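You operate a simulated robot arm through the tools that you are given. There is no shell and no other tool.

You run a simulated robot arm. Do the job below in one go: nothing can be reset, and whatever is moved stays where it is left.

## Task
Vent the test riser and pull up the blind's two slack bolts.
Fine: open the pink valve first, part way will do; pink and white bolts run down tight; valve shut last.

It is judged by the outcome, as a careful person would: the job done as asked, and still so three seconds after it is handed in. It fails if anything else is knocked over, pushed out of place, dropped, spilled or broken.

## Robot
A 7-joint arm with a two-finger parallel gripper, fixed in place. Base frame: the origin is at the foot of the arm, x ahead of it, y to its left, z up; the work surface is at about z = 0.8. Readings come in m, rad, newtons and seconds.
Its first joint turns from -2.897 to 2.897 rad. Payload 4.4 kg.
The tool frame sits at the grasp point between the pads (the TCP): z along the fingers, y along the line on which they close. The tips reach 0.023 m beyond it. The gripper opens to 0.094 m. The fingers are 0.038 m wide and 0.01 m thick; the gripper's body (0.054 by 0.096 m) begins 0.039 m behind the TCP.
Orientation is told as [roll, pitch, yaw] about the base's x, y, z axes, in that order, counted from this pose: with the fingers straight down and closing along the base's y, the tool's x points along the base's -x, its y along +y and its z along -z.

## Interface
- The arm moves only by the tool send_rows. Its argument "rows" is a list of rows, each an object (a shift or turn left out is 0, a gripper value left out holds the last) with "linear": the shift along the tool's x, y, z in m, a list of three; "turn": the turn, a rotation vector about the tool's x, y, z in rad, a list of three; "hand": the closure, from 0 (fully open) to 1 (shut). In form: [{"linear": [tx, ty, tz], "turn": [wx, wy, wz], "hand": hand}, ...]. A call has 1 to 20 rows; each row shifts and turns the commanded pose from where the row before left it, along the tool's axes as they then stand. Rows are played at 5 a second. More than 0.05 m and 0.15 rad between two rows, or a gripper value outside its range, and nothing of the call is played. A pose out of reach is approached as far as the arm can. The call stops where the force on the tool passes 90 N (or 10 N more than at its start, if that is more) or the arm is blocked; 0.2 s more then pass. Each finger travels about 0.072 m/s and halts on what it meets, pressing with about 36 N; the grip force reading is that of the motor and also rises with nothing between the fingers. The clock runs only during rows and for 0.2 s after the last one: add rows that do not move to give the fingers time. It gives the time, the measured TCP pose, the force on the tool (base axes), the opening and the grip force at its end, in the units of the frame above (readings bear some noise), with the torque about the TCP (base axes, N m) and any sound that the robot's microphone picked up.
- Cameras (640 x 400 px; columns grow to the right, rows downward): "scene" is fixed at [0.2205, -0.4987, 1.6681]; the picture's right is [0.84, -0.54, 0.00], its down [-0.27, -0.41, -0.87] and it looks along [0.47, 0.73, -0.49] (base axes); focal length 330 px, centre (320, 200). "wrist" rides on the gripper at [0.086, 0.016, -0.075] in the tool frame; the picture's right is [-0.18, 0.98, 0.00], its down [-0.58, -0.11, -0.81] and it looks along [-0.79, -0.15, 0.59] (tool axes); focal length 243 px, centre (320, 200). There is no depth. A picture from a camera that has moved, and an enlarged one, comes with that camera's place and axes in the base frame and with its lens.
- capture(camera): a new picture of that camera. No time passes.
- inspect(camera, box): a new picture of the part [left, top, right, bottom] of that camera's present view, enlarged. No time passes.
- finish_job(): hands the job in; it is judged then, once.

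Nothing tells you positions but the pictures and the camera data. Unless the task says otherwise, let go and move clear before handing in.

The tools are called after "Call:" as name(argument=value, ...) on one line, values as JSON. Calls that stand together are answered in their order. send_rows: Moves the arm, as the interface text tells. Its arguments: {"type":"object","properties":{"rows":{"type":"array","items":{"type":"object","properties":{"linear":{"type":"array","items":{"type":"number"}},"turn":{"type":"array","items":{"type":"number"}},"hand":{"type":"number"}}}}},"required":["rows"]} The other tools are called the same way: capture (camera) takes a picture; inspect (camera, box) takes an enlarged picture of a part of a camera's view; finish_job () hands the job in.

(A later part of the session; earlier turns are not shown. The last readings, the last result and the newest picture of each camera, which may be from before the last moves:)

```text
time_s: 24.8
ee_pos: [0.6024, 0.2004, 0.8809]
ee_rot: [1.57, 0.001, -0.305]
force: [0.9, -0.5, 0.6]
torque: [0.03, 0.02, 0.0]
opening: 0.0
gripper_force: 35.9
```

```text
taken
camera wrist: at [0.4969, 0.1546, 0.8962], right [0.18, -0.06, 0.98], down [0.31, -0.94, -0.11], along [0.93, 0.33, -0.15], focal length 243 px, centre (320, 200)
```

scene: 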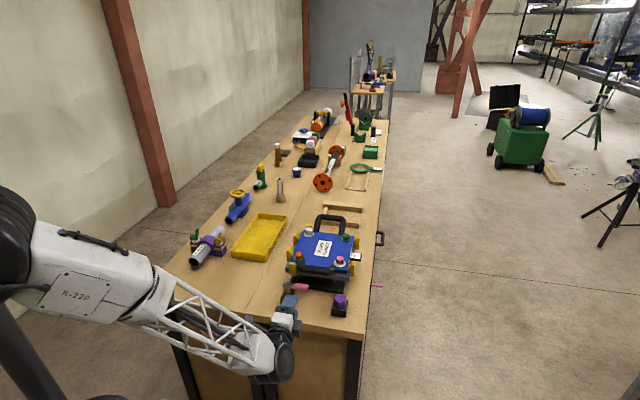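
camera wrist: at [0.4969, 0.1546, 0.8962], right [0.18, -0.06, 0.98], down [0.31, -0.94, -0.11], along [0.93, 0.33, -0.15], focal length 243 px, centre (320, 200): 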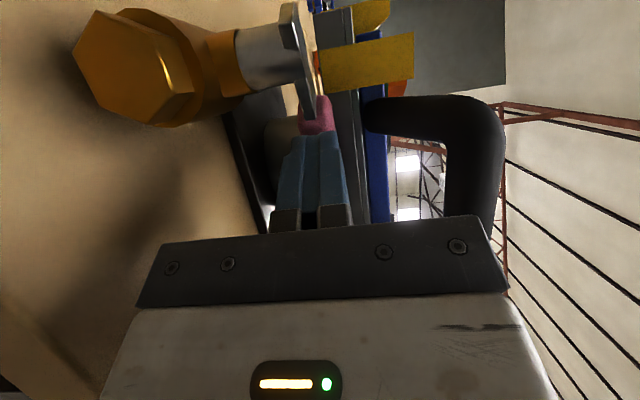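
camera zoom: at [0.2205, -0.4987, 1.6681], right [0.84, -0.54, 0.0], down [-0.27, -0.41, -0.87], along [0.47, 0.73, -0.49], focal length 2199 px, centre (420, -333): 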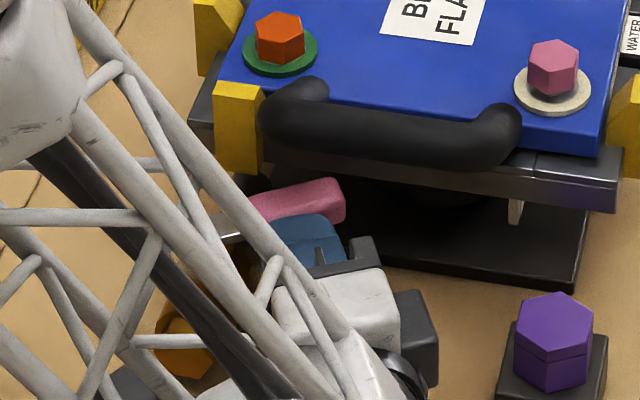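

The lever is now around 28° open and moved freely. I'll nudge it about 6° more, staying short of the grey plate, then back away.

Call:
send_rows(rows=[{"linear": [0.0001, 0, 0.003], "turn": [0, 0.045, 0]}, {"linear": [0.0001, 0, 0.003], "turn": [0, 0.045, 0]}, {}])

Call:
inspect(camera="scene", box=[270, 250, 340, 310])

Call:
inspect(camera="wrist", box=[200, 0, 450, 160])

```text
time_s: 25.6
ee_pos: [0.6053, 0.207, 0.8803]
ee_rot: [1.57, -0.001, -0.217]
force: [-0.9, -0.2, -0.2]
torque: [0.02, 0.0, -0.01]
opening: 0.0
gripper_force: 35.7
```

```text
6.67 times, centred on (305, 280) of scene
camera zoom: at [0.2205, -0.4987, 1.6681], right [0.84, -0.54, 0.0], down [-0.27, -0.41, -0.87], along [0.47, 0.73, -0.49], focal length 2199 px, centre (420, -333)
```

zoom: 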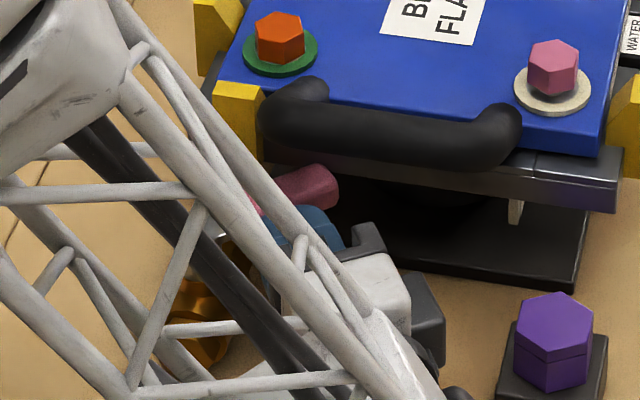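

```text
2.50 times, centred on (325, 80) of wrist
camera zoom: at [0.5029, 0.1513, 0.8963], right [0.18, -0.04, 0.98], down [0.4, -0.91, -0.11], along [0.9, 0.41, -0.15], focal length 606 px, centre (308, 500)
```

zoom: 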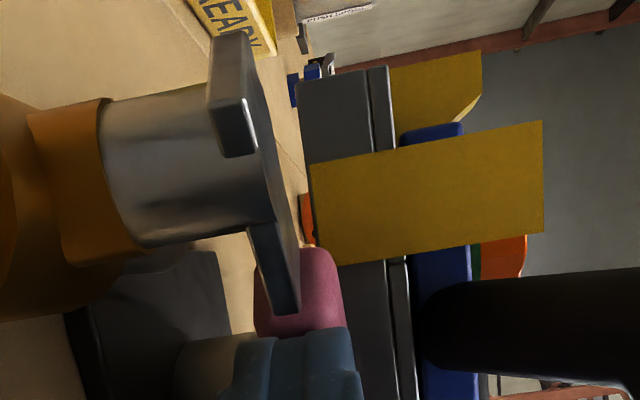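

The lever is at roughly 34°, and the push force is near zero. I'll make one small extra nudge to get the most opening, then retract.

Call:
send_rows(rows=[{"linear": [0.0001, 0, 0.0025], "turn": [0, 0.035, 0]}, {}])

Call:
inspect(camera="wrist", box=[200, 0, 450, 160])

```text
time_s: 26.2
ee_pos: [0.6037, 0.2085, 0.8804]
ee_rot: [1.57, 0.001, -0.181]
force: [0.6, -0.2, 0.9]
torque: [0.06, 0.03, 0.02]
opening: 0.0
gripper_force: 36.4
```

```text
2.50 times, centred on (325, 80) of wrist
camera zoom: at [0.5052, 0.1504, 0.8966], right [0.18, -0.03, 0.98], down [0.43, -0.9, -0.11], along [0.89, 0.44, -0.15], focal length 606 px, centre (308, 500)
```

zoom: 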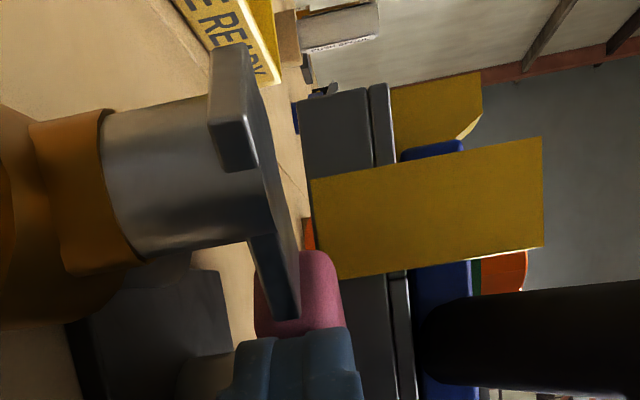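

The lever is about 36° open, there is no contact with the plate, and it stays put. I'll back away from the valve, then rise and turn the hand down again for the bolts.

Call:
send_rows(rows=[{"linear": [0, 0, -0.02]}, {"linear": [0, 0, -0.04]}, {"linear": [0, 0, -0.04]}, {"linear": [0, 0.045, 0]}, {"linear": [0, 0.045, 0]}, {"linear": [0, 0.045, 0]}, {"linear": [0, 0.045, 0]}, {"linear": [0, 0.045, 0]}, {"linear": [0, 0.045, 0]}, {}])

Call:
inspect(camera="scene", box=[270, 240, 360, 310])

```text
time_s: 28.4
ee_pos: [0.5871, 0.1106, 1.15]
ee_rot: [1.571, -0.001, -0.182]
force: [1.1, 0.6, 0.8]
torque: [0.01, 0.01, 0.0]
opening: 0.0
gripper_force: 36.7
```

```text
5.71 times, centred on (315, 275) of scene
camera zoom: at [0.2205, -0.4987, 1.6681], right [0.84, -0.54, 0.0], down [-0.27, -0.41, -0.87], along [0.47, 0.73, -0.49], focal length 1885 px, centre (349, -229)
```

zoom: 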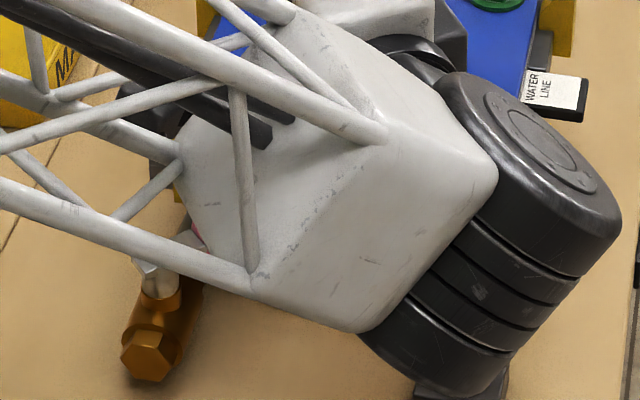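

Now I'll pitch the hand back to pointing down at this safe height and open the fingers to about 5 cm.

Call:
send_rows(rows=[{"turn": [0.1428, 0, 0]}, {"turn": [0.1428, 0, 0]}, {"turn": [0.1428, 0, 0]}, {"turn": [0.1428, 0, 0]}, {"turn": [0.1428, 0, 0]}, {"turn": [0.1428, 0, 0]}, {"turn": [0.1428, 0, 0]}, {"turn": [0.1428, 0, 0]}, {"turn": [0.1428, 0, 0]}, {"turn": [0.1428, 0, 0]}, {"turn": [0.1428, 0, 0], "hand": 0.5}, {}, {}])

Call:
capture(camera="scene")

Call:
inspect(camera="scene", box=[280, 260, 330, 300])

Call:
capture(camera="wrist")

```text
time_s: 31.2
ee_pos: [0.5865, 0.1104, 1.1505]
ee_rot: [0.0, -0.001, -0.181]
force: [0.1, 0.3, 0.2]
torque: [0.0, -0.02, -0.02]
opening: 0.047
gripper_force: 0.1
```

```text
taken
```

scene: 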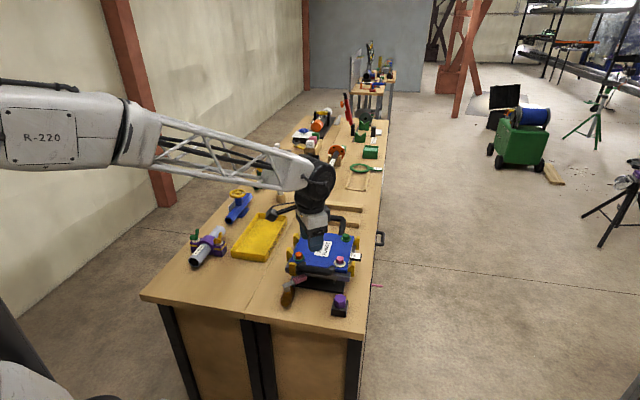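

```text
10.00 times, centred on (305, 280) of scene
camera zoom: at [0.2205, -0.4987, 1.6681], right [0.84, -0.54, 0.0], down [-0.27, -0.41, -0.87], along [0.47, 0.73, -0.49], focal length 3299 px, centre (470, -600)
```

zoom: 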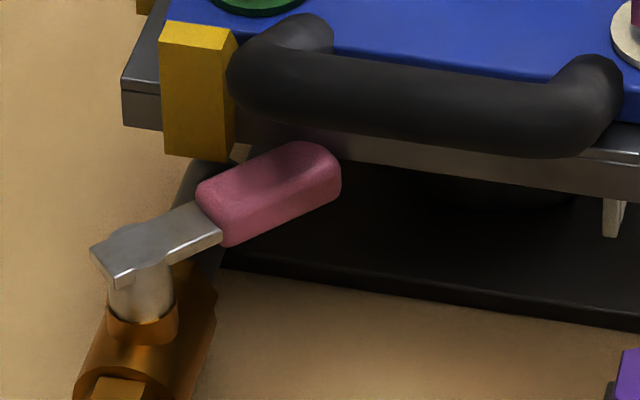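

```text
taken
camera wrist: at [0.5037, 0.1409, 1.2246], right [0.36, 0.93, 0.0], down [0.55, -0.21, 0.81], along [0.75, -0.29, -0.59], focal length 243 px, centre (320, 200)
```

wrist: 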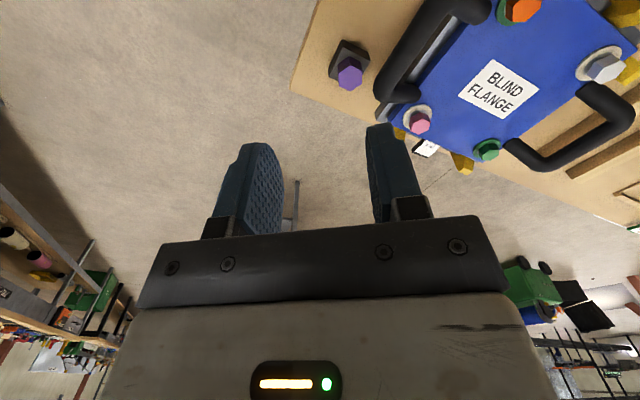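

The valve is clearly well open, about 40°, and it holds. Next is the pink bolt: I'll move above it, fingers high, and refine its position from the wrist view.

Call:
send_rows(rows=[{"linear": [-0.0306, 0.0221, 0]}, {"linear": [-0.0306, 0.0221, 0]}, {"linear": [-0.0306, 0.0221, 0]}, {"linear": [-0.0306, 0.0221, 0]}, {"linear": [-0.0306, 0.0223, 0]}, {"linear": [0, 0, 0.04]}, {"linear": [0, 0, 0.04]}, {}])

Call:
capture(camera="wrist")

Call:
inspect(camera="scene", box=[300, 210, 380, 280])

```text
time_s: 33.0
ee_pos: [0.7574, 0.1923, 1.0688]
ee_rot: [-0.001, 0.0, -0.18]
force: [-0.1, 0.7, 0.1]
torque: [0.01, 0.01, 0.0]
opening: 0.0469
gripper_force: 0.1
```

```text
taken
camera wrist: at [0.6752, 0.2225, 1.1436], right [0.36, 0.93, 0.0], down [0.55, -0.21, 0.81], along [0.75, -0.29, -0.59], focal length 243 px, centre (320, 200)
```

wrist: 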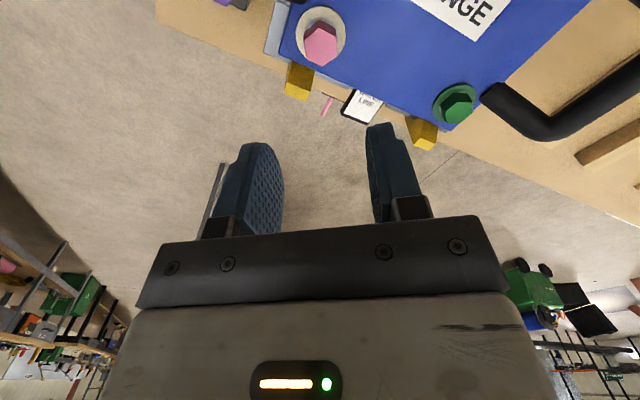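

```text
5.71 times, centred on (340, 245) of scene
camera zoom: at [0.2205, -0.4987, 1.6681], right [0.84, -0.54, 0.0], down [-0.27, -0.41, -0.87], along [0.47, 0.73, -0.49], focal length 1885 px, centre (206, -57)
```

zoom: 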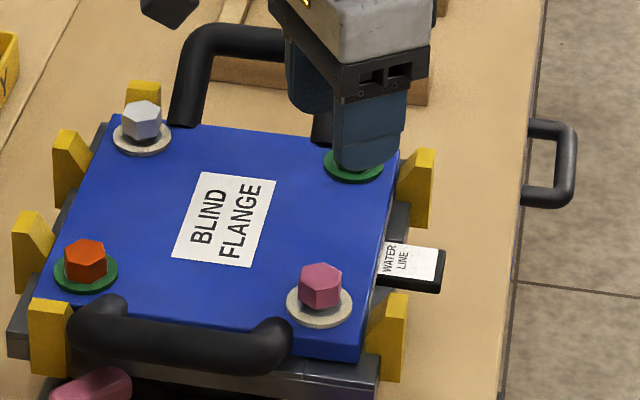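

Call:
inspect(camera="wrist", box=[270, 0, 370, 80])

```text
5.00 times, centred on (320, 40) of wrist
camera zoom: at [0.6752, 0.2225, 1.1436], right [0.36, 0.93, 0.0], down [0.55, -0.21, 0.81], along [0.75, -0.29, -0.59], focal length 1213 px, centre (320, 1000)
```

zoom: 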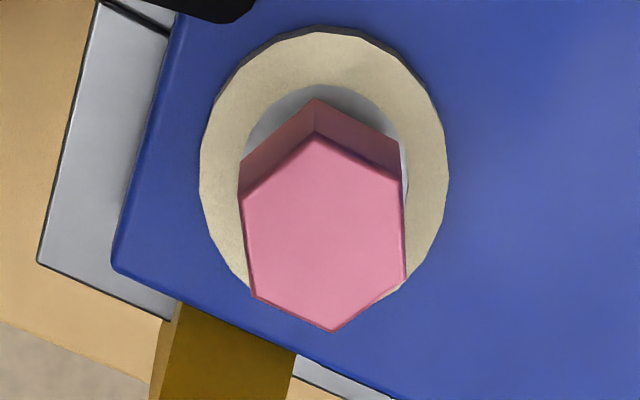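

The refined pink bolt position is about (0.752, 0.195), with 24 mm across flats and its flats aligned near yaw −15.5°. I'll align with the bolt, keep the hand biased about 7 mm away from the handle leg, narrow the fingers and descend part way to check.

Call:
send_rows(rows=[{"turn": [0, 0, 0.09], "hand": 0.63}, {"linear": [-0.0007, 0.0013, 0]}, {"linear": [0, 0, 0.04]}, {"linear": [0, 0, 0.04]}, {}])

Call:
capture(camera="wrist")

Call:
inspect(camera="wrist", box=[230, 80, 410, 230])

Call:
inspect(camera="scene", box=[310, 225, 370, 275])

```text
time_s: 34.2
ee_pos: [0.7583, 0.1924, 0.9901]
ee_rot: [0.0, 0.0, -0.272]
force: [-0.4, 0.1, 0.9]
torque: [0.0, 0.04, 0.03]
opening: 0.0353
gripper_force: 0.1
```

```text
taken
camera wrist: at [0.6782, 0.2313, 1.0638], right [0.44, 0.9, 0.0], down [0.53, -0.26, 0.81], along [0.72, -0.36, -0.59], focal length 243 px, centre (320, 200)
```

wrist: 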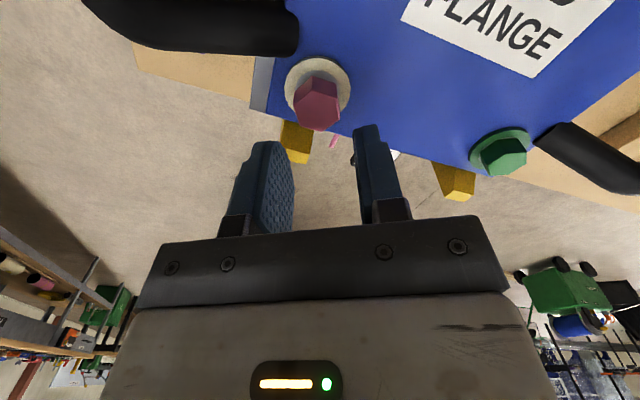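

```text
2.67 times, centred on (320, 155) of wrist
camera zoom: at [0.6782, 0.2313, 1.0638], right [0.44, 0.9, 0.0], down [0.53, -0.26, 0.81], along [0.72, -0.36, -0.59], focal length 647 px, centre (320, 320)
```

zoom: 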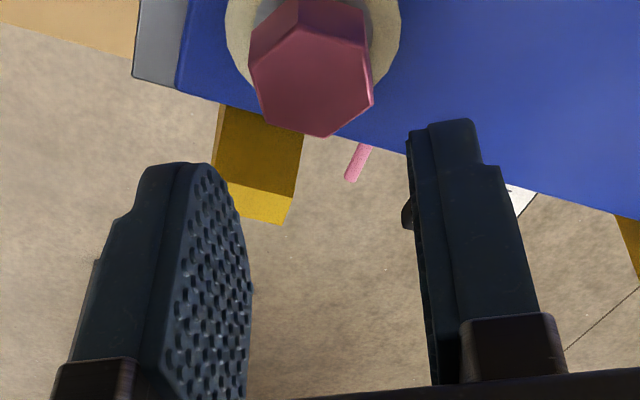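

```text
8.00 times, centred on (340, 250) of scene
camera zoom: at [0.2205, -0.4987, 1.6681], right [0.84, -0.54, 0.0], down [-0.27, -0.41, -0.87], along [0.47, 0.73, -0.49], focal length 2639 px, centre (160, -200)
```

zoom: 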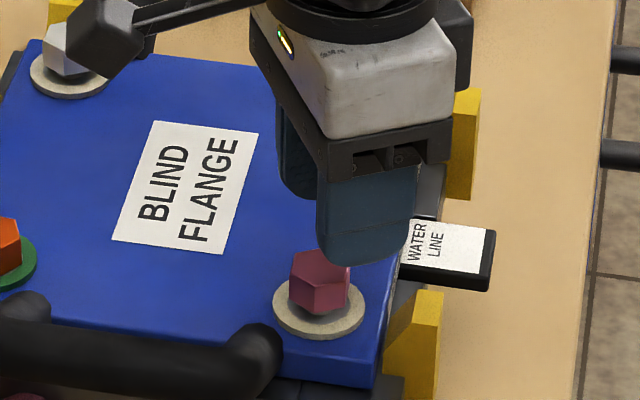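

Call:
inspect(camera="wrist", box=[275, 50, 365, 140])

Call:
inspect(camera="scene", box=[325, 248, 355, 272])

```text
4.44 times, centred on (320, 95) of wrist
camera zoom: at [0.6782, 0.2313, 1.0638], right [0.44, 0.9, 0.0], down [0.53, -0.26, 0.81], along [0.72, -0.36, -0.59], focal length 1078 px, centre (320, 667)
```

zoom: 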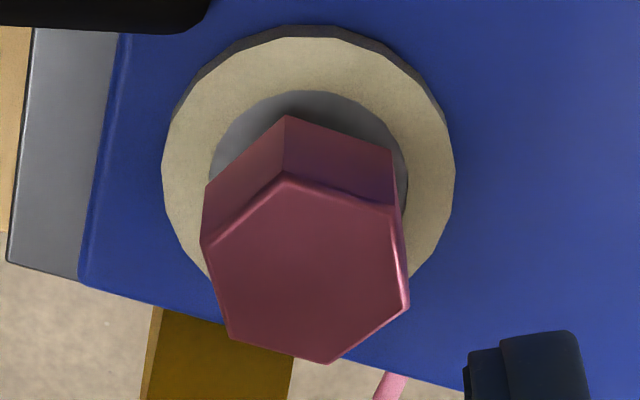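

```text
16.00 times, centred on (340, 260) of scene
camera zoom: at [0.2205, -0.4987, 1.6681], right [0.84, -0.54, 0.0], down [-0.27, -0.41, -0.87], along [0.47, 0.73, -0.49], focal length 5279 px, centre (0, -760)
```

zoom: 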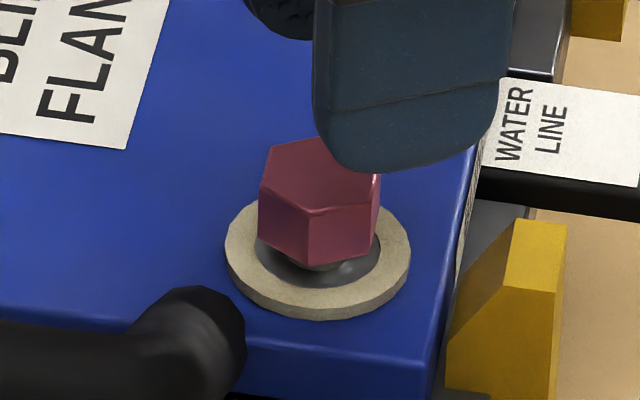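

Triangulating the two views puts the pink head's top at z ≈ 0.941 and its axis at about (0.751, 0.194). I'll trim the alignment by about 1.5 mm, descend so the tips sit near z ≈ 0.929, clear of the washer, and close on the flats.

Call:
send_rows(rows=[{"linear": [-0.0014, -0.0003, 0]}, {"linear": [0, 0, 0.02]}, {"linear": [0, 0, 0.0168]}, {}])

Call:
inspect(camera="scene", box=[320, 240, 360, 272])

Call:
inspect(camera="wrist", box=[230, 60, 410, 230])

```text
time_s: 35.2
ee_pos: [0.7588, 0.1928, 0.9537]
ee_rot: [0.0, 0.002, -0.27]
force: [-1.3, 0.4, 1.1]
torque: [-0.06, -0.01, -0.04]
opening: 0.0348
gripper_force: 0.0
```

```text
12.50 times, centred on (340, 256) of scene
camera zoom: at [0.2205, -0.4987, 1.6681], right [0.84, -0.54, 0.0], down [-0.27, -0.41, -0.87], along [0.47, 0.73, -0.49], focal length 4124 px, centre (70, -500)
```

zoom: 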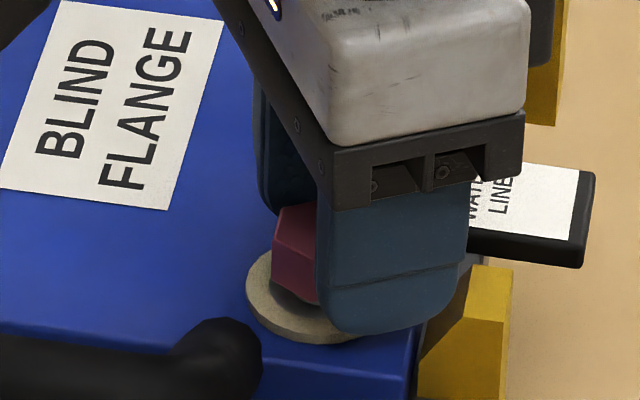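

```text
2.35 times, centred on (320, 145) of wrist
camera zoom: at [0.6792, 0.2303, 1.028], right [0.44, 0.9, 0.0], down [0.53, -0.26, 0.81], along [0.72, -0.36, -0.59], focal length 571 px, centre (320, 329)
```

zoom: 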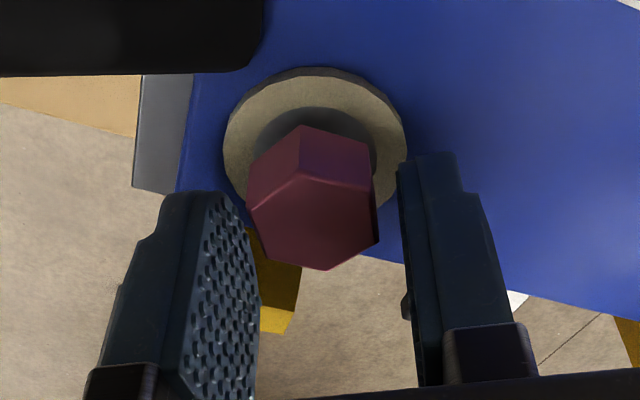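

The fingers straddle the pink head properly, with the bolt about 7 mm toward the camera side. I'll close on it, then make the first tightening stroke of about 30° clockwise about the bolt axis.

Call:
send_rows(rows=[{"hand": 0.8}, {"hand": 1.0}, {}, {"linear": [7e-05, -0.00105, 0], "turn": [0, 0, 0.13]}, {"linear": [7e-05, -0.00091, 0], "turn": [0, 0, 0.13]}, {}])

Call:
inspect(camera="wrist", box=[230, 60, 410, 230])

Call:
inspect(camera="scene", box=[320, 240, 360, 272])

```text
time_s: 36.6
ee_pos: [0.7579, 0.1898, 0.9536]
ee_rot: [-0.001, -0.001, -0.532]
force: [1.8, 20.1, 0.9]
torque: [0.27, -0.12, -0.13]
opening: 0.0239
gripper_force: 36.1
```

```text
2.35 times, centred on (320, 145) of wrist
camera zoom: at [0.6911, 0.2477, 1.0279], right [0.66, 0.75, 0.0], down [0.45, -0.39, 0.81], along [0.61, -0.53, -0.59], focal length 571 px, centre (320, 329)
```

zoom: 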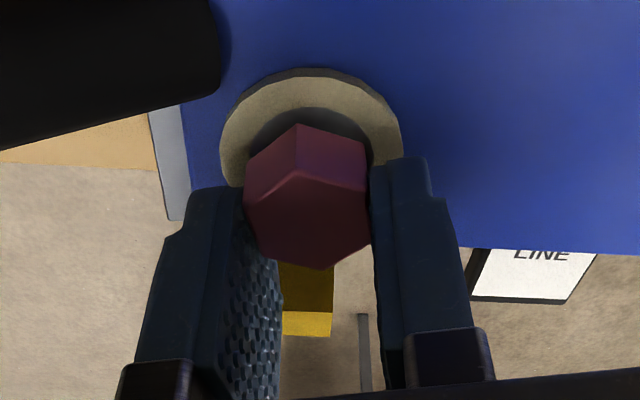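

```text
12.50 times, centred on (340, 256) of scene
camera zoom: at [0.2205, -0.4987, 1.6681], right [0.84, -0.54, 0.0], down [-0.27, -0.41, -0.87], along [0.47, 0.73, -0.49], focal length 4124 px, centre (70, -500)
```

zoom: 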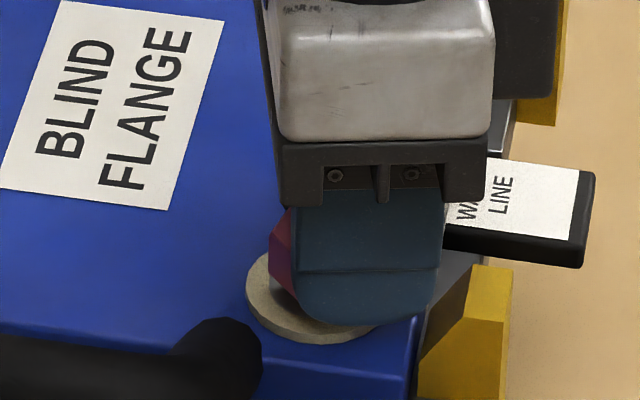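

The head turns with the hand (24 mm grip, low torque), though a 20 N sideways load shows I'm about 1 mm off-centre. I'll trim that, finish the stroke, open, lift, swing back 60° and regrip.

Call:
send_rows(rows=[{"linear": [0.0005, 0.001, 0]}, {"linear": [7e-05, -0.00091, 0], "turn": [0, 0, 0.13]}, {"linear": [7e-05, -0.00091, 0], "turn": [0, 0, 0.123]}, {"hand": 0.63}, {}, {"linear": [0, 0, -0.015]}, {"linear": [8e-05, 0.00104, 0], "turn": [0, 0, -0.1496]}, {"linear": [8e-05, 0.00104, 0], "turn": [0, 0, -0.1496]}, {"linear": [8e-05, 0.00104, 0], "turn": [0, 0, -0.1496]}, {"linear": [8e-05, 0.00104, 0], "turn": [0, 0, -0.1496]}, {"linear": [8e-05, 0.00104, 0], "turn": [0, 0, -0.1496]}, {"linear": [8e-05, 0.00104, 0], "turn": [0, 0, -0.1496]}, {"linear": [8e-05, 0.00104, 0], "turn": [0, 0, -0.1496]}, {}])

Call:
inspect(camera="wrist", box=[230, 60, 410, 230])

Call:
inspect(camera="scene", box=[320, 240, 360, 272])

```text
time_s: 39.6
ee_pos: [0.7583, 0.1953, 0.9675]
ee_rot: [-0.001, 0.0, 0.264]
force: [0.0, -0.2, -0.2]
torque: [-0.01, 0.0, -0.03]
opening: 0.0348
gripper_force: 0.1
```

```text
2.35 times, centred on (320, 145) of wrist
camera zoom: at [0.6705, 0.1888, 1.0428], right [-0.08, 1.0, 0.0], down [0.59, 0.05, 0.81], along [0.8, 0.06, -0.59], focal length 571 px, centre (320, 329)
```

zoom: 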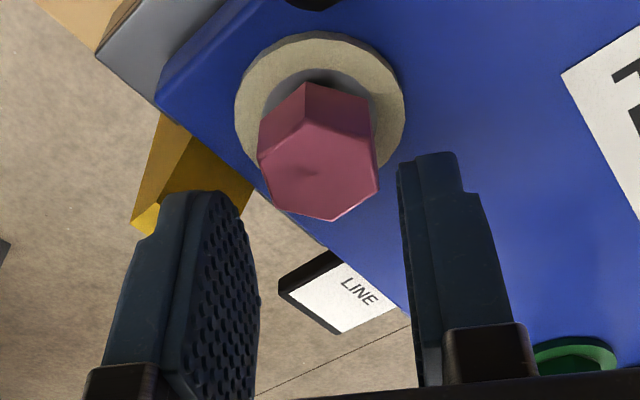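

```text
12.50 times, centred on (340, 256) of scene
camera zoom: at [0.2205, -0.4987, 1.6681], right [0.84, -0.54, 0.0], down [-0.27, -0.41, -0.87], along [0.47, 0.73, -0.49], focal length 4124 px, centre (70, -500)
```

zoom: 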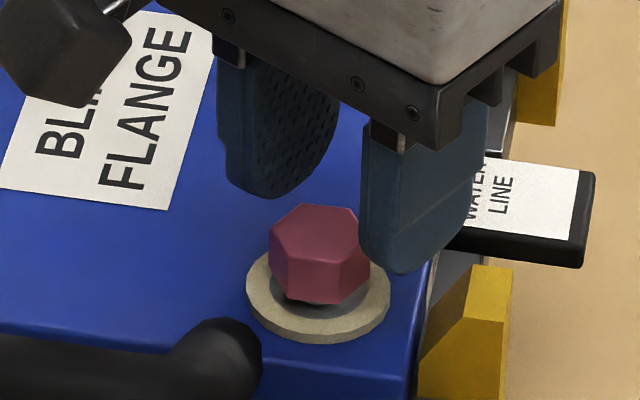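

The bolt turned with the hand, and the residual centring error is about 2 mm in tool y. I'll correct it, lower, grip and make a full 60° clockwise stroke.

Call:
send_rows(rows=[{"linear": [-0.0006, 0.0022, 0]}, {"linear": [0, 0, 0.015]}, {"hand": 0.8}, {"hand": 1.0}, {}, {"linear": [8e-05, -0.00104, 0], "turn": [0, 0, 0.1496]}, {"linear": [8e-05, -0.00104, 0], "turn": [0, 0, 0.1496]}, {"linear": [8e-05, -0.00104, 0], "turn": [0, 0, 0.1496]}, {"linear": [8e-05, -0.00104, 0], "turn": [0, 0, 0.1496]}, {"linear": [8e-05, -0.00104, 0], "turn": [0, 0, 0.1496]}, {"linear": [8e-05, -0.00104, 0], "turn": [0, 0, 0.1496]}, {"linear": [8e-05, -0.00104, 0], "turn": [0, 0, 0.1496]}])

Call:
inspect(camera="wrist", box=[230, 60, 410, 230])

Call:
inspect(camera="scene", box=[320, 240, 360, 272])

```text
time_s: 42.2
ee_pos: [0.7566, 0.1921, 0.953]
ee_rot: [-0.003, 0.002, -0.787]
force: [-38.0, -65.0, -1.3]
torque: [-0.83, 0.84, 0.63]
opening: 0.0272
gripper_force: 36.3
```

```text
2.35 times, centred on (320, 145) of wrist
camera zoom: at [0.7059, 0.2635, 1.0274], right [0.83, 0.56, 0.0], down [0.34, -0.49, 0.81], along [0.45, -0.67, -0.59], focal length 571 px, centre (320, 329)
```

zoom: 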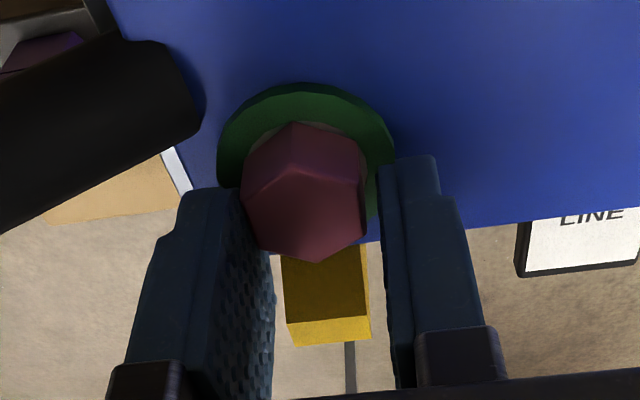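

```text
12.50 times, centred on (340, 256) of scene
camera zoom: at [0.2205, -0.4987, 1.6681], right [0.84, -0.54, 0.0], down [-0.27, -0.41, -0.87], along [0.47, 0.73, -0.49], focal length 4124 px, centre (70, -500)
```

zoom: 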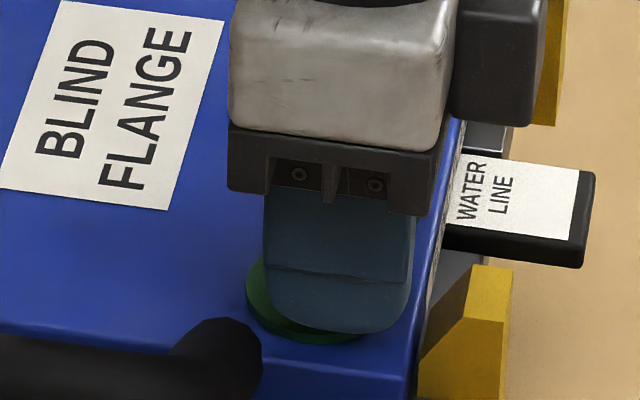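

The pink bolt's washer has turned green like the tight ones, and the torque rose sharply: it is tight. I'll release without turning back, then lift clear and check.

Call:
send_rows(rows=[{"hand": 0.6}, {}, {}, {"linear": [0, 0, -0.02]}, {"linear": [0, 0, -0.04]}, {"linear": [0, 0, -0.04]}, {}])

Call:
capture(camera="wrist")

Call:
inspect(camera="scene", box=[280, 215, 370, 285])

```text
time_s: 43.8
ee_pos: [0.7574, 0.191, 1.0531]
ee_rot: [0.001, 0.002, -0.783]
force: [0.2, -0.4, 0.3]
torque: [0.03, 0.01, 0.01]
opening: 0.0374
gripper_force: 0.1
```

```text
taken
camera wrist: at [0.7073, 0.264, 1.1281], right [0.82, 0.57, 0.0], down [0.34, -0.49, 0.81], along [0.46, -0.66, -0.59], focal length 243 px, centre (320, 200)
```

wrist: 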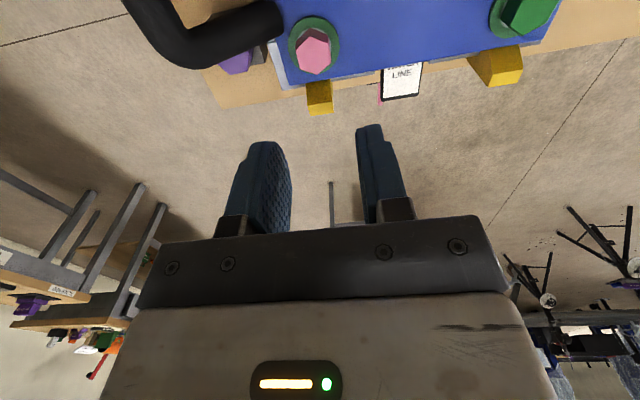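

```text
5.71 times, centred on (325, 250) of scene
camera zoom: at [0.2205, -0.4987, 1.6681], right [0.84, -0.54, 0.0], down [-0.27, -0.41, -0.87], along [0.47, 0.73, -0.49], focal length 1885 px, centre (291, -86)
```

zoom: 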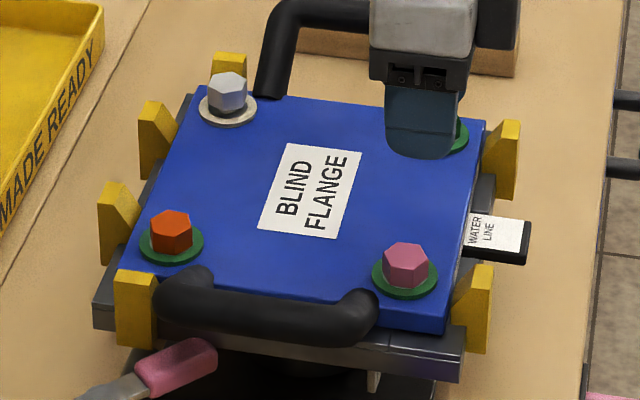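

The pink bolt is seated with a green indicator and nothing else has moved. Now I'll turn the wrist back and travel high to above the white bolt, near (0.749, 0.401).

Call:
send_rows(rows=[{"linear": [0, 0, -0.016], "turn": [0, 0, -0.1283]}, {"turn": [0, 0, -0.1283]}, {"turn": [0, 0, -0.1283]}, {"turn": [0, 0, -0.1283]}, {"linear": [0.0142, 0.04, 0]}, {"linear": [0.0142, 0.04, 0]}, {"linear": [0.0142, 0.04, 0]}, {"linear": [0.0142, 0.04, 0]}, {"linear": [0.0142, 0.04, 0]}, {}])

Call:
capture(camera="wrist")

Call:
inspect(camera="wrist", box=[270, 0, 370, 80])

```text
time_s: 46.0
ee_pos: [0.742, 0.403, 1.0698]
ee_rot: [0.001, 0.0, -0.271]
force: [0.7, -0.1, -0.1]
torque: [0.04, 0.0, 0.0]
opening: 0.0373
gripper_force: 0.0
```

```text
taken
camera wrist: at [0.6623, 0.4422, 1.1435], right [0.44, 0.9, 0.0], down [0.53, -0.26, 0.81], along [0.72, -0.36, -0.59], focal length 243 px, centre (320, 200)
```

wrist: 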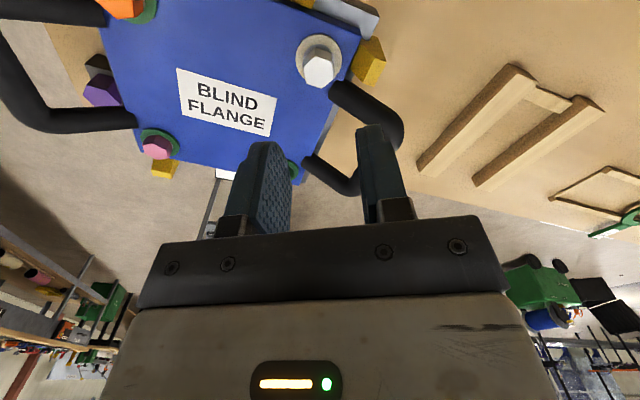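

```text
5.00 times, centred on (320, 40) of wrist
camera zoom: at [0.6623, 0.4422, 1.1435], right [0.44, 0.9, 0.0], down [0.53, -0.26, 0.81], along [0.72, -0.36, -0.59], focal length 1213 px, centre (320, 1000)
```

zoom: 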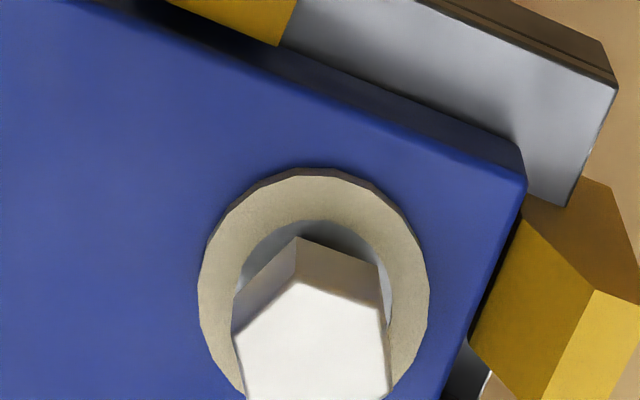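

Call:
inspect(camera="wrist", box=[270, 30, 370, 110])

```text
5.00 times, centred on (320, 70) of wrist
camera zoom: at [0.6623, 0.4422, 1.1435], right [0.44, 0.9, 0.0], down [0.53, -0.26, 0.81], along [0.72, -0.36, -0.59], focal length 1213 px, centre (320, 850)
```

zoom: 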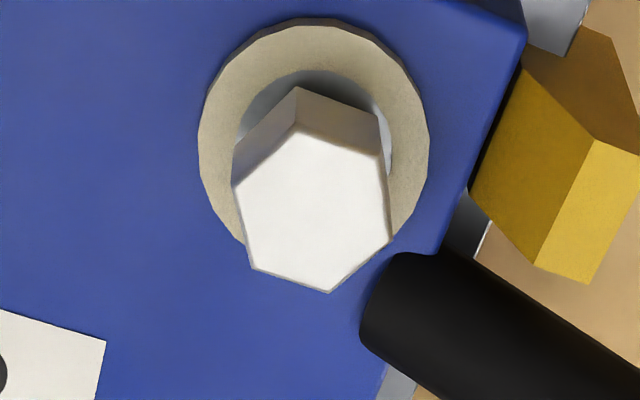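

The white bolt's axis is at about (0.751, 0.397) with its top at z ≈ 0.94. Its flats are already square to my fingers at this yaw. I'll offset the hand away from the leg and descend most of the way for a check.

Call:
send_rows(rows=[{"linear": [-0.0048, -0.0032, 0], "hand": 0.63}, {"linear": [0, 0, 0.04]}, {"linear": [0, 0, 0.04]}, {}])

Call:
inspect(camera="wrist", box=[260, 60, 380, 160])

Call:
inspect(camera="scene", box=[290, 210, 340, 250])

```text
time_s: 47.0
ee_pos: [0.7455, 0.3991, 0.989]
ee_rot: [0.0, -0.001, -0.27]
force: [0.1, -0.7, 0.9]
torque: [0.01, 0.01, -0.01]
opening: 0.0347
gripper_force: 0.0
```

```text
4.00 times, centred on (320, 110) of wrist
camera zoom: at [0.6661, 0.4373, 1.063], right [0.44, 0.9, 0.0], down [0.53, -0.26, 0.81], along [0.72, -0.36, -0.59], focal length 970 px, centre (320, 560)
```

zoom: 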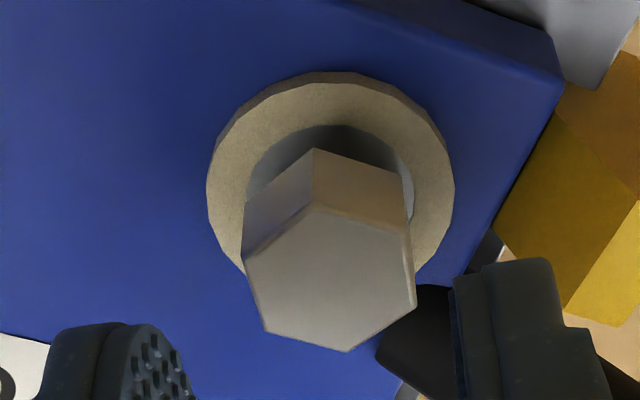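

```text
10.00 times, centred on (315, 230) of scene
camera zoom: at [0.2205, -0.4987, 1.6681], right [0.84, -0.54, 0.0], down [-0.27, -0.41, -0.87], along [0.47, 0.73, -0.49], focal length 3299 px, centre (370, -100)
```

zoom: 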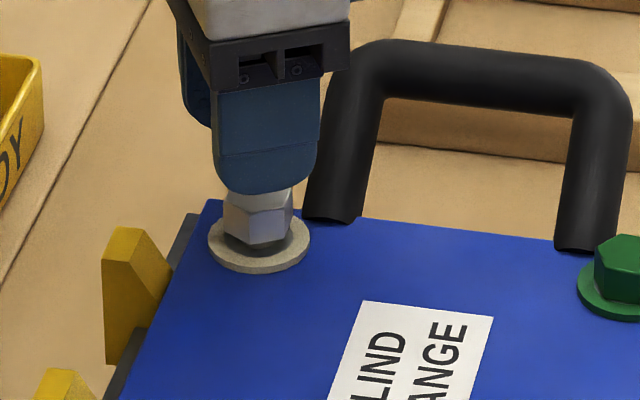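

The position is confirmed within about 1 mm, and the leg clears the fingers by about 1 cm. I'll trim, descend to grip height and close.

Call:
send_rows(rows=[{"linear": [-0.0003, 0.0008, 0]}, {"linear": [0, 0, 0.02]}, {"linear": [0, 0, 0.016]}, {}, {"hand": 0.8}, {"hand": 1.0}, {}])

Call:
inspect(camera="wrist", box=[230, 60, 410, 230])

Call:
inspect(camera="scene", box=[290, 210, 340, 250])

```text
time_s: 48.6
ee_pos: [0.7461, 0.3994, 0.9541]
ee_rot: [0.0, -0.001, -0.271]
force: [-4.8, -10.2, 2.4]
torque: [-0.17, 0.22, -0.04]
opening: 0.0238
gripper_force: 36.0
```

```text
2.35 times, centred on (320, 145) of wrist
camera zoom: at [0.6665, 0.4383, 1.0281], right [0.44, 0.9, 0.0], down [0.53, -0.26, 0.81], along [0.72, -0.36, -0.59], focal length 571 px, centre (320, 329)
```

zoom: 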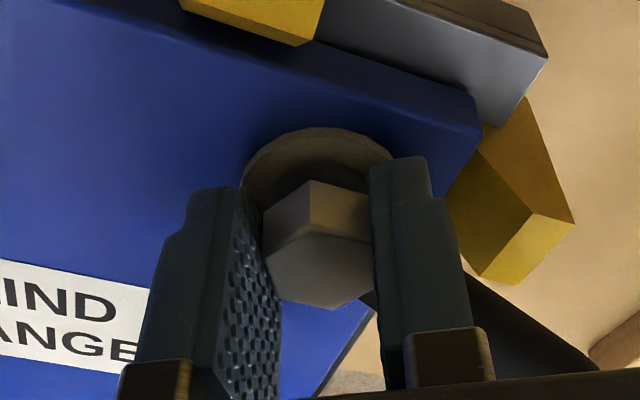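

```text
10.00 times, centred on (315, 230) of scene
camera zoom: at [0.2205, -0.4987, 1.6681], right [0.84, -0.54, 0.0], down [-0.27, -0.41, -0.87], along [0.47, 0.73, -0.49], focal length 3299 px, centre (370, -100)
```

zoom: 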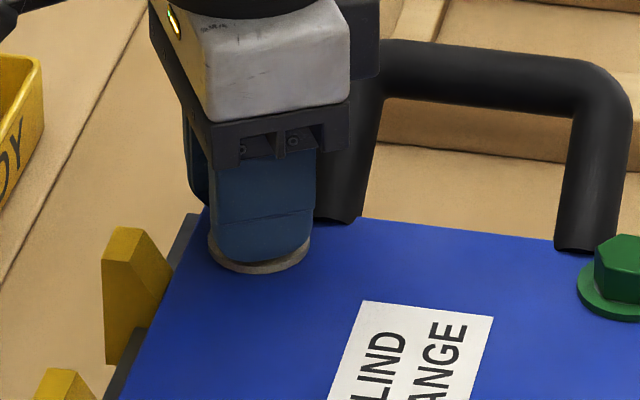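

Good grip on the white bolt, with a small side load that I'll trim. First stroke is 22° clockwise about the bolt axis, then open, lift and swing back 60°.

Call:
send_rows(rows=[{"linear": [0, -0.0012, 0]}, {"linear": [-6e-05, 0.0009, 0], "turn": [0, 0, 0.128]}, {"linear": [-6e-05, 0.0009, 0], "turn": [0, 0, 0.128]}, {"linear": [-6e-05, 0.0009, 0], "turn": [0, 0, 0.128]}, {}])

Call:
inspect(camera="wrist", box=[230, 60, 410, 230])

```text
time_s: 49.8
ee_pos: [0.7461, 0.4014, 0.9534]
ee_rot: [-0.002, 0.003, -0.656]
force: [-27.4, 2.4, 3.7]
torque: [0.07, 0.52, -0.08]
opening: 0.0239
gripper_force: 36.2
```

```text
2.35 times, centred on (320, 145) of wrist
camera zoom: at [0.6875, 0.4663, 1.0281], right [0.75, 0.67, 0.0], down [0.4, -0.44, 0.81], along [0.54, -0.6, -0.59], focal length 571 px, centre (320, 329)
```

zoom: 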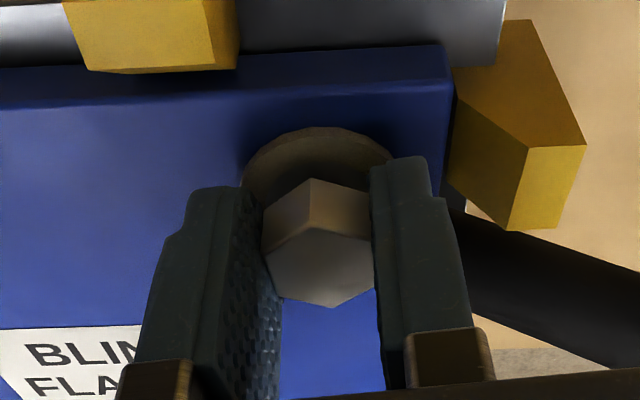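

Call:
inspect(camera="scene", box=[295, 215, 330, 243])

Call:
inspect(camera="wrist", box=[320, 100, 420, 180])

```text
14.29 times, centred on (312, 229) of scene
camera zoom: at [0.2205, -0.4987, 1.6681], right [0.84, -0.54, 0.0], down [-0.27, -0.41, -0.87], along [0.47, 0.73, -0.49], focal length 4713 px, centre (427, -214)
```

zoom: 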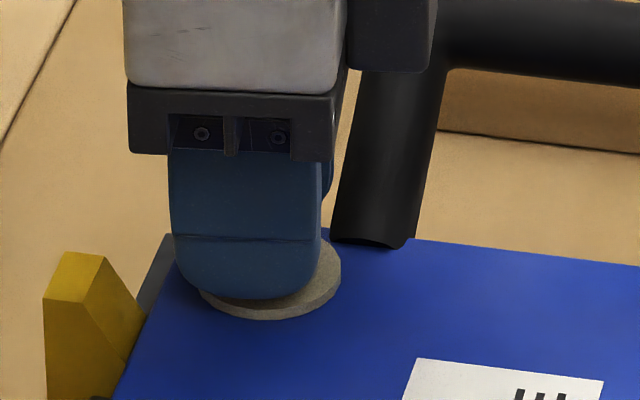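

```text
5.00 times, centred on (370, 140) of wrist
camera zoom: at [0.6875, 0.4663, 1.0281], right [0.75, 0.67, 0.0], down [0.4, -0.44, 0.81], along [0.54, -0.6, -0.59], focal length 1213 px, centre (70, 500)
```

zoom: 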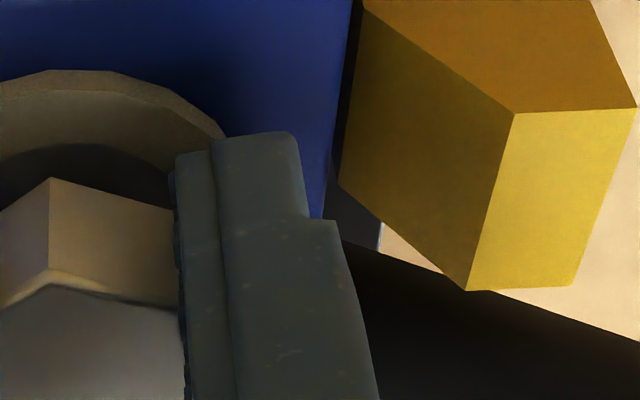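

There is 27 N of side load at this angle, possibly the outer finger nearing the handle leg. I'll rotate back about 8° to see whether it disappears.

Call:
send_rows(rows=[{"linear": [-6e-05, -0.00049, 0], "turn": [0, 0, -0.07]}, {"linear": [-6e-05, -0.00049, 0], "turn": [0, 0, -0.07]}, {}])

```text
time_s: 50.6
ee_pos: [0.7463, 0.4016, 0.954]
ee_rot: [-0.001, 0.0, -0.516]
force: [-22.0, 8.6, 0.5]
torque: [0.18, 0.45, -0.03]
opening: 0.0241
gripper_force: 35.4
```

The load stays along the pad direction, so it's most likely friction-held offset rather than hard contact. I'll open slightly to free the head, lift straight up and re-measure before the next stroke.

Call:
send_rows(rows=[{"hand": 0.68}, {}, {"linear": [0, 0, -0.015]}, {"linear": [0, 0, -0.02]}, {}])

Call:
inspect(camera="wrist", box=[260, 60, 380, 160])

Call:
inspect(camera="scene", box=[290, 210, 340, 250])

```text
time_s: 51.8
ee_pos: [0.7478, 0.3989, 0.9886]
ee_rot: [-0.001, 0.001, -0.515]
force: [0.8, 0.4, -0.2]
torque: [0.0, 0.0, -0.03]
opening: 0.0299
gripper_force: 0.1
```

```text
4.00 times, centred on (320, 110) of wrist
camera zoom: at [0.6793, 0.4564, 1.0633], right [0.64, 0.76, 0.0], down [0.45, -0.38, 0.81], along [0.62, -0.52, -0.59], focal length 970 px, centre (320, 560)
```

zoom: 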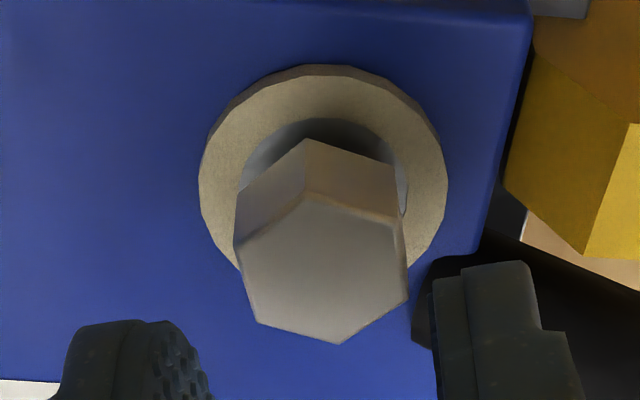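

```text
10.00 times, centred on (315, 230) of scene
camera zoom: at [0.2205, -0.4987, 1.6681], right [0.84, -0.54, 0.0], down [-0.27, -0.41, -0.87], along [0.47, 0.73, -0.49], focal length 3299 px, centre (370, -100)
```

zoom: 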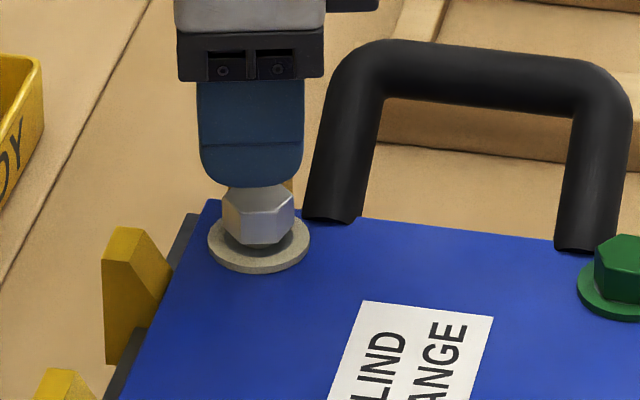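

Now that it's free, the bolt reads centred (about −6.4, 0 mm) and still square to the fingers. I'll swing back 60° while lifted and check before regripping.

Call:
send_rows(rows=[{"linear": [-7e-05, -0.00098, 0], "turn": [0, 0, -0.1496], "hand": 0.63}, {"linear": [-7e-05, -0.00098, 0], "turn": [0, 0, -0.1496]}, {"linear": [-7e-05, -0.00098, 0], "turn": [0, 0, -0.1496]}, {"linear": [-7e-05, -0.00098, 0], "turn": [0, 0, -0.1496]}, {"linear": [-7e-05, -0.00098, 0], "turn": [0, 0, -0.1496]}, {"linear": [-7e-05, -0.00098, 0], "turn": [0, 0, -0.1496]}, {"linear": [-7e-05, -0.00098, 0], "turn": [0, 0, -0.1496]}, {}])

Call:
inspect(camera="wrist", box=[260, 60, 380, 160])

Call:
capture(camera="wrist")

```text
time_s: 53.6
ee_pos: [0.7475, 0.3945, 0.9873]
ee_rot: [0.0, 0.0, 0.534]
force: [0.5, -1.3, 0.6]
torque: [-0.05, -0.02, -0.04]
opening: 0.0347
gripper_force: 0.1
```

```text
4.00 times, centred on (320, 110) of wrist
camera zoom: at [0.6639, 0.3634, 1.0629], right [-0.34, 0.94, 0.0], down [0.56, 0.2, 0.81], along [0.76, 0.28, -0.59], focal length 970 px, centre (320, 560)
```

zoom: 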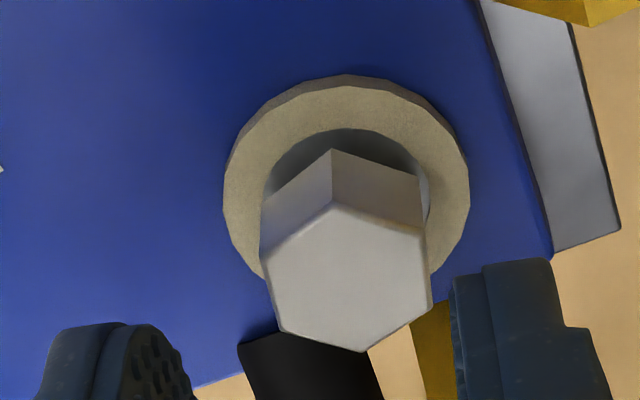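

```text
taken
camera wrist: at [0.6639, 0.3634, 1.0629], right [-0.34, 0.94, 0.0], down [0.56, 0.2, 0.81], along [0.76, 0.28, -0.59], focal length 243 px, centre (320, 200)
```

wrist: 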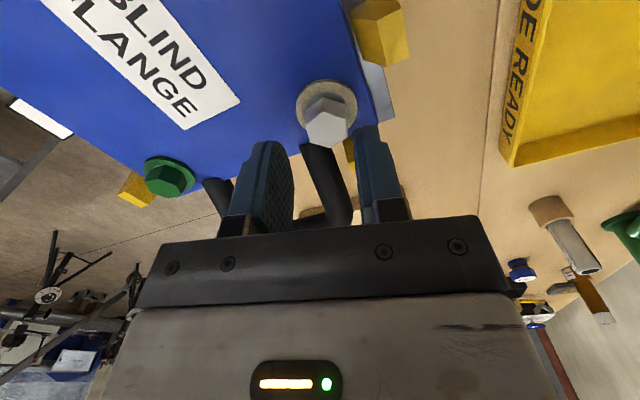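

Comparing the two wrist views resolves the offset: the head top is really at z ≈ 0.945 and the bolt axis at about (0.748, 0.399). That means I was turning about a point about 4 mm off, which explains the side load. I'll correct the position, lower, grip and make the 60° stroke.

Call:
send_rows(rows=[{"linear": [0.0023, 0.0037, 0]}, {"linear": [0, 0, 0.0175]}, {"linear": [0, 0, 0.0175]}, {}, {"hand": 0.8}, {"hand": 1.0}, {}])

Call:
inspect(camera="wrist", box=[230, 60, 410, 230])

```text
time_s: 55.2
ee_pos: [0.7438, 0.3949, 0.9551]
ee_rot: [0.0, 0.0, 0.533]
force: [0.6, -1.8, 3.3]
torque: [0.0, -0.14, 0.03]
opening: 0.0239
gripper_force: 36.1
```

```text
2.35 times, centred on (320, 145) of wrist
camera zoom: at [0.6597, 0.3651, 1.0281], right [-0.34, 0.94, 0.0], down [0.56, 0.2, 0.81], along [0.76, 0.27, -0.59], focal length 571 px, centre (320, 329)
```

zoom: 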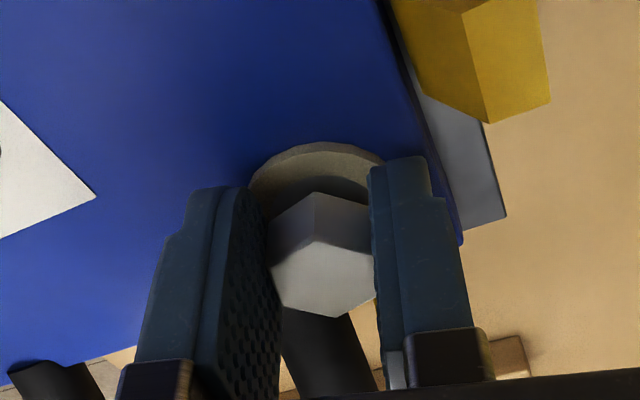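

The side forces are now about 2 N, so the grip is well centred. Now the 60° clockwise stroke about the bolt axis, in two halves, watching the washer.

Call:
send_rows(rows=[{"linear": [-8e-05, 0.00104, 0], "turn": [0, 0, 0.1496]}, {"linear": [-8e-05, 0.00104, 0], "turn": [0, 0, 0.1496]}, {"linear": [-8e-05, 0.00104, 0], "turn": [0, 0, 0.1496]}, {"linear": [-8e-05, 0.00104, 0], "turn": [0, 0, 0.1496]}])

Call:
inspect(camera="wrist", box=[230, 60, 410, 230])

```text
time_s: 56.2
ee_pos: [0.7428, 0.4, 0.9543]
ee_rot: [0.0, 0.002, -0.07]
force: [-11.3, -0.7, 8.1]
torque: [-0.03, -0.47, 0.0]
opening: 0.0238
gripper_force: 36.5
```

```text
2.35 times, centred on (320, 145) of wrist
camera zoom: at [0.6564, 0.4212, 1.0281], right [0.25, 0.97, 0.0], down [0.57, -0.15, 0.81], along [0.78, -0.2, -0.59], focal length 571 px, centre (320, 329)
```

zoom: 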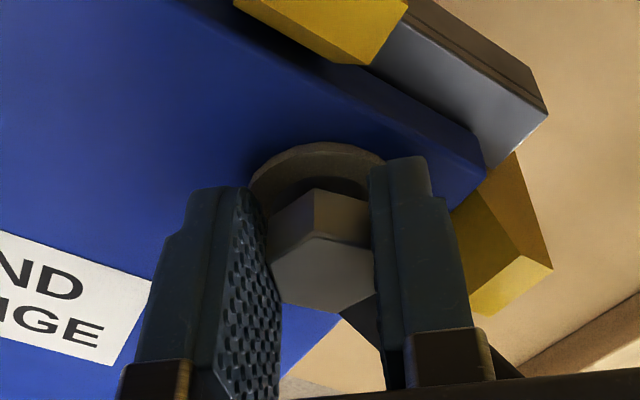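

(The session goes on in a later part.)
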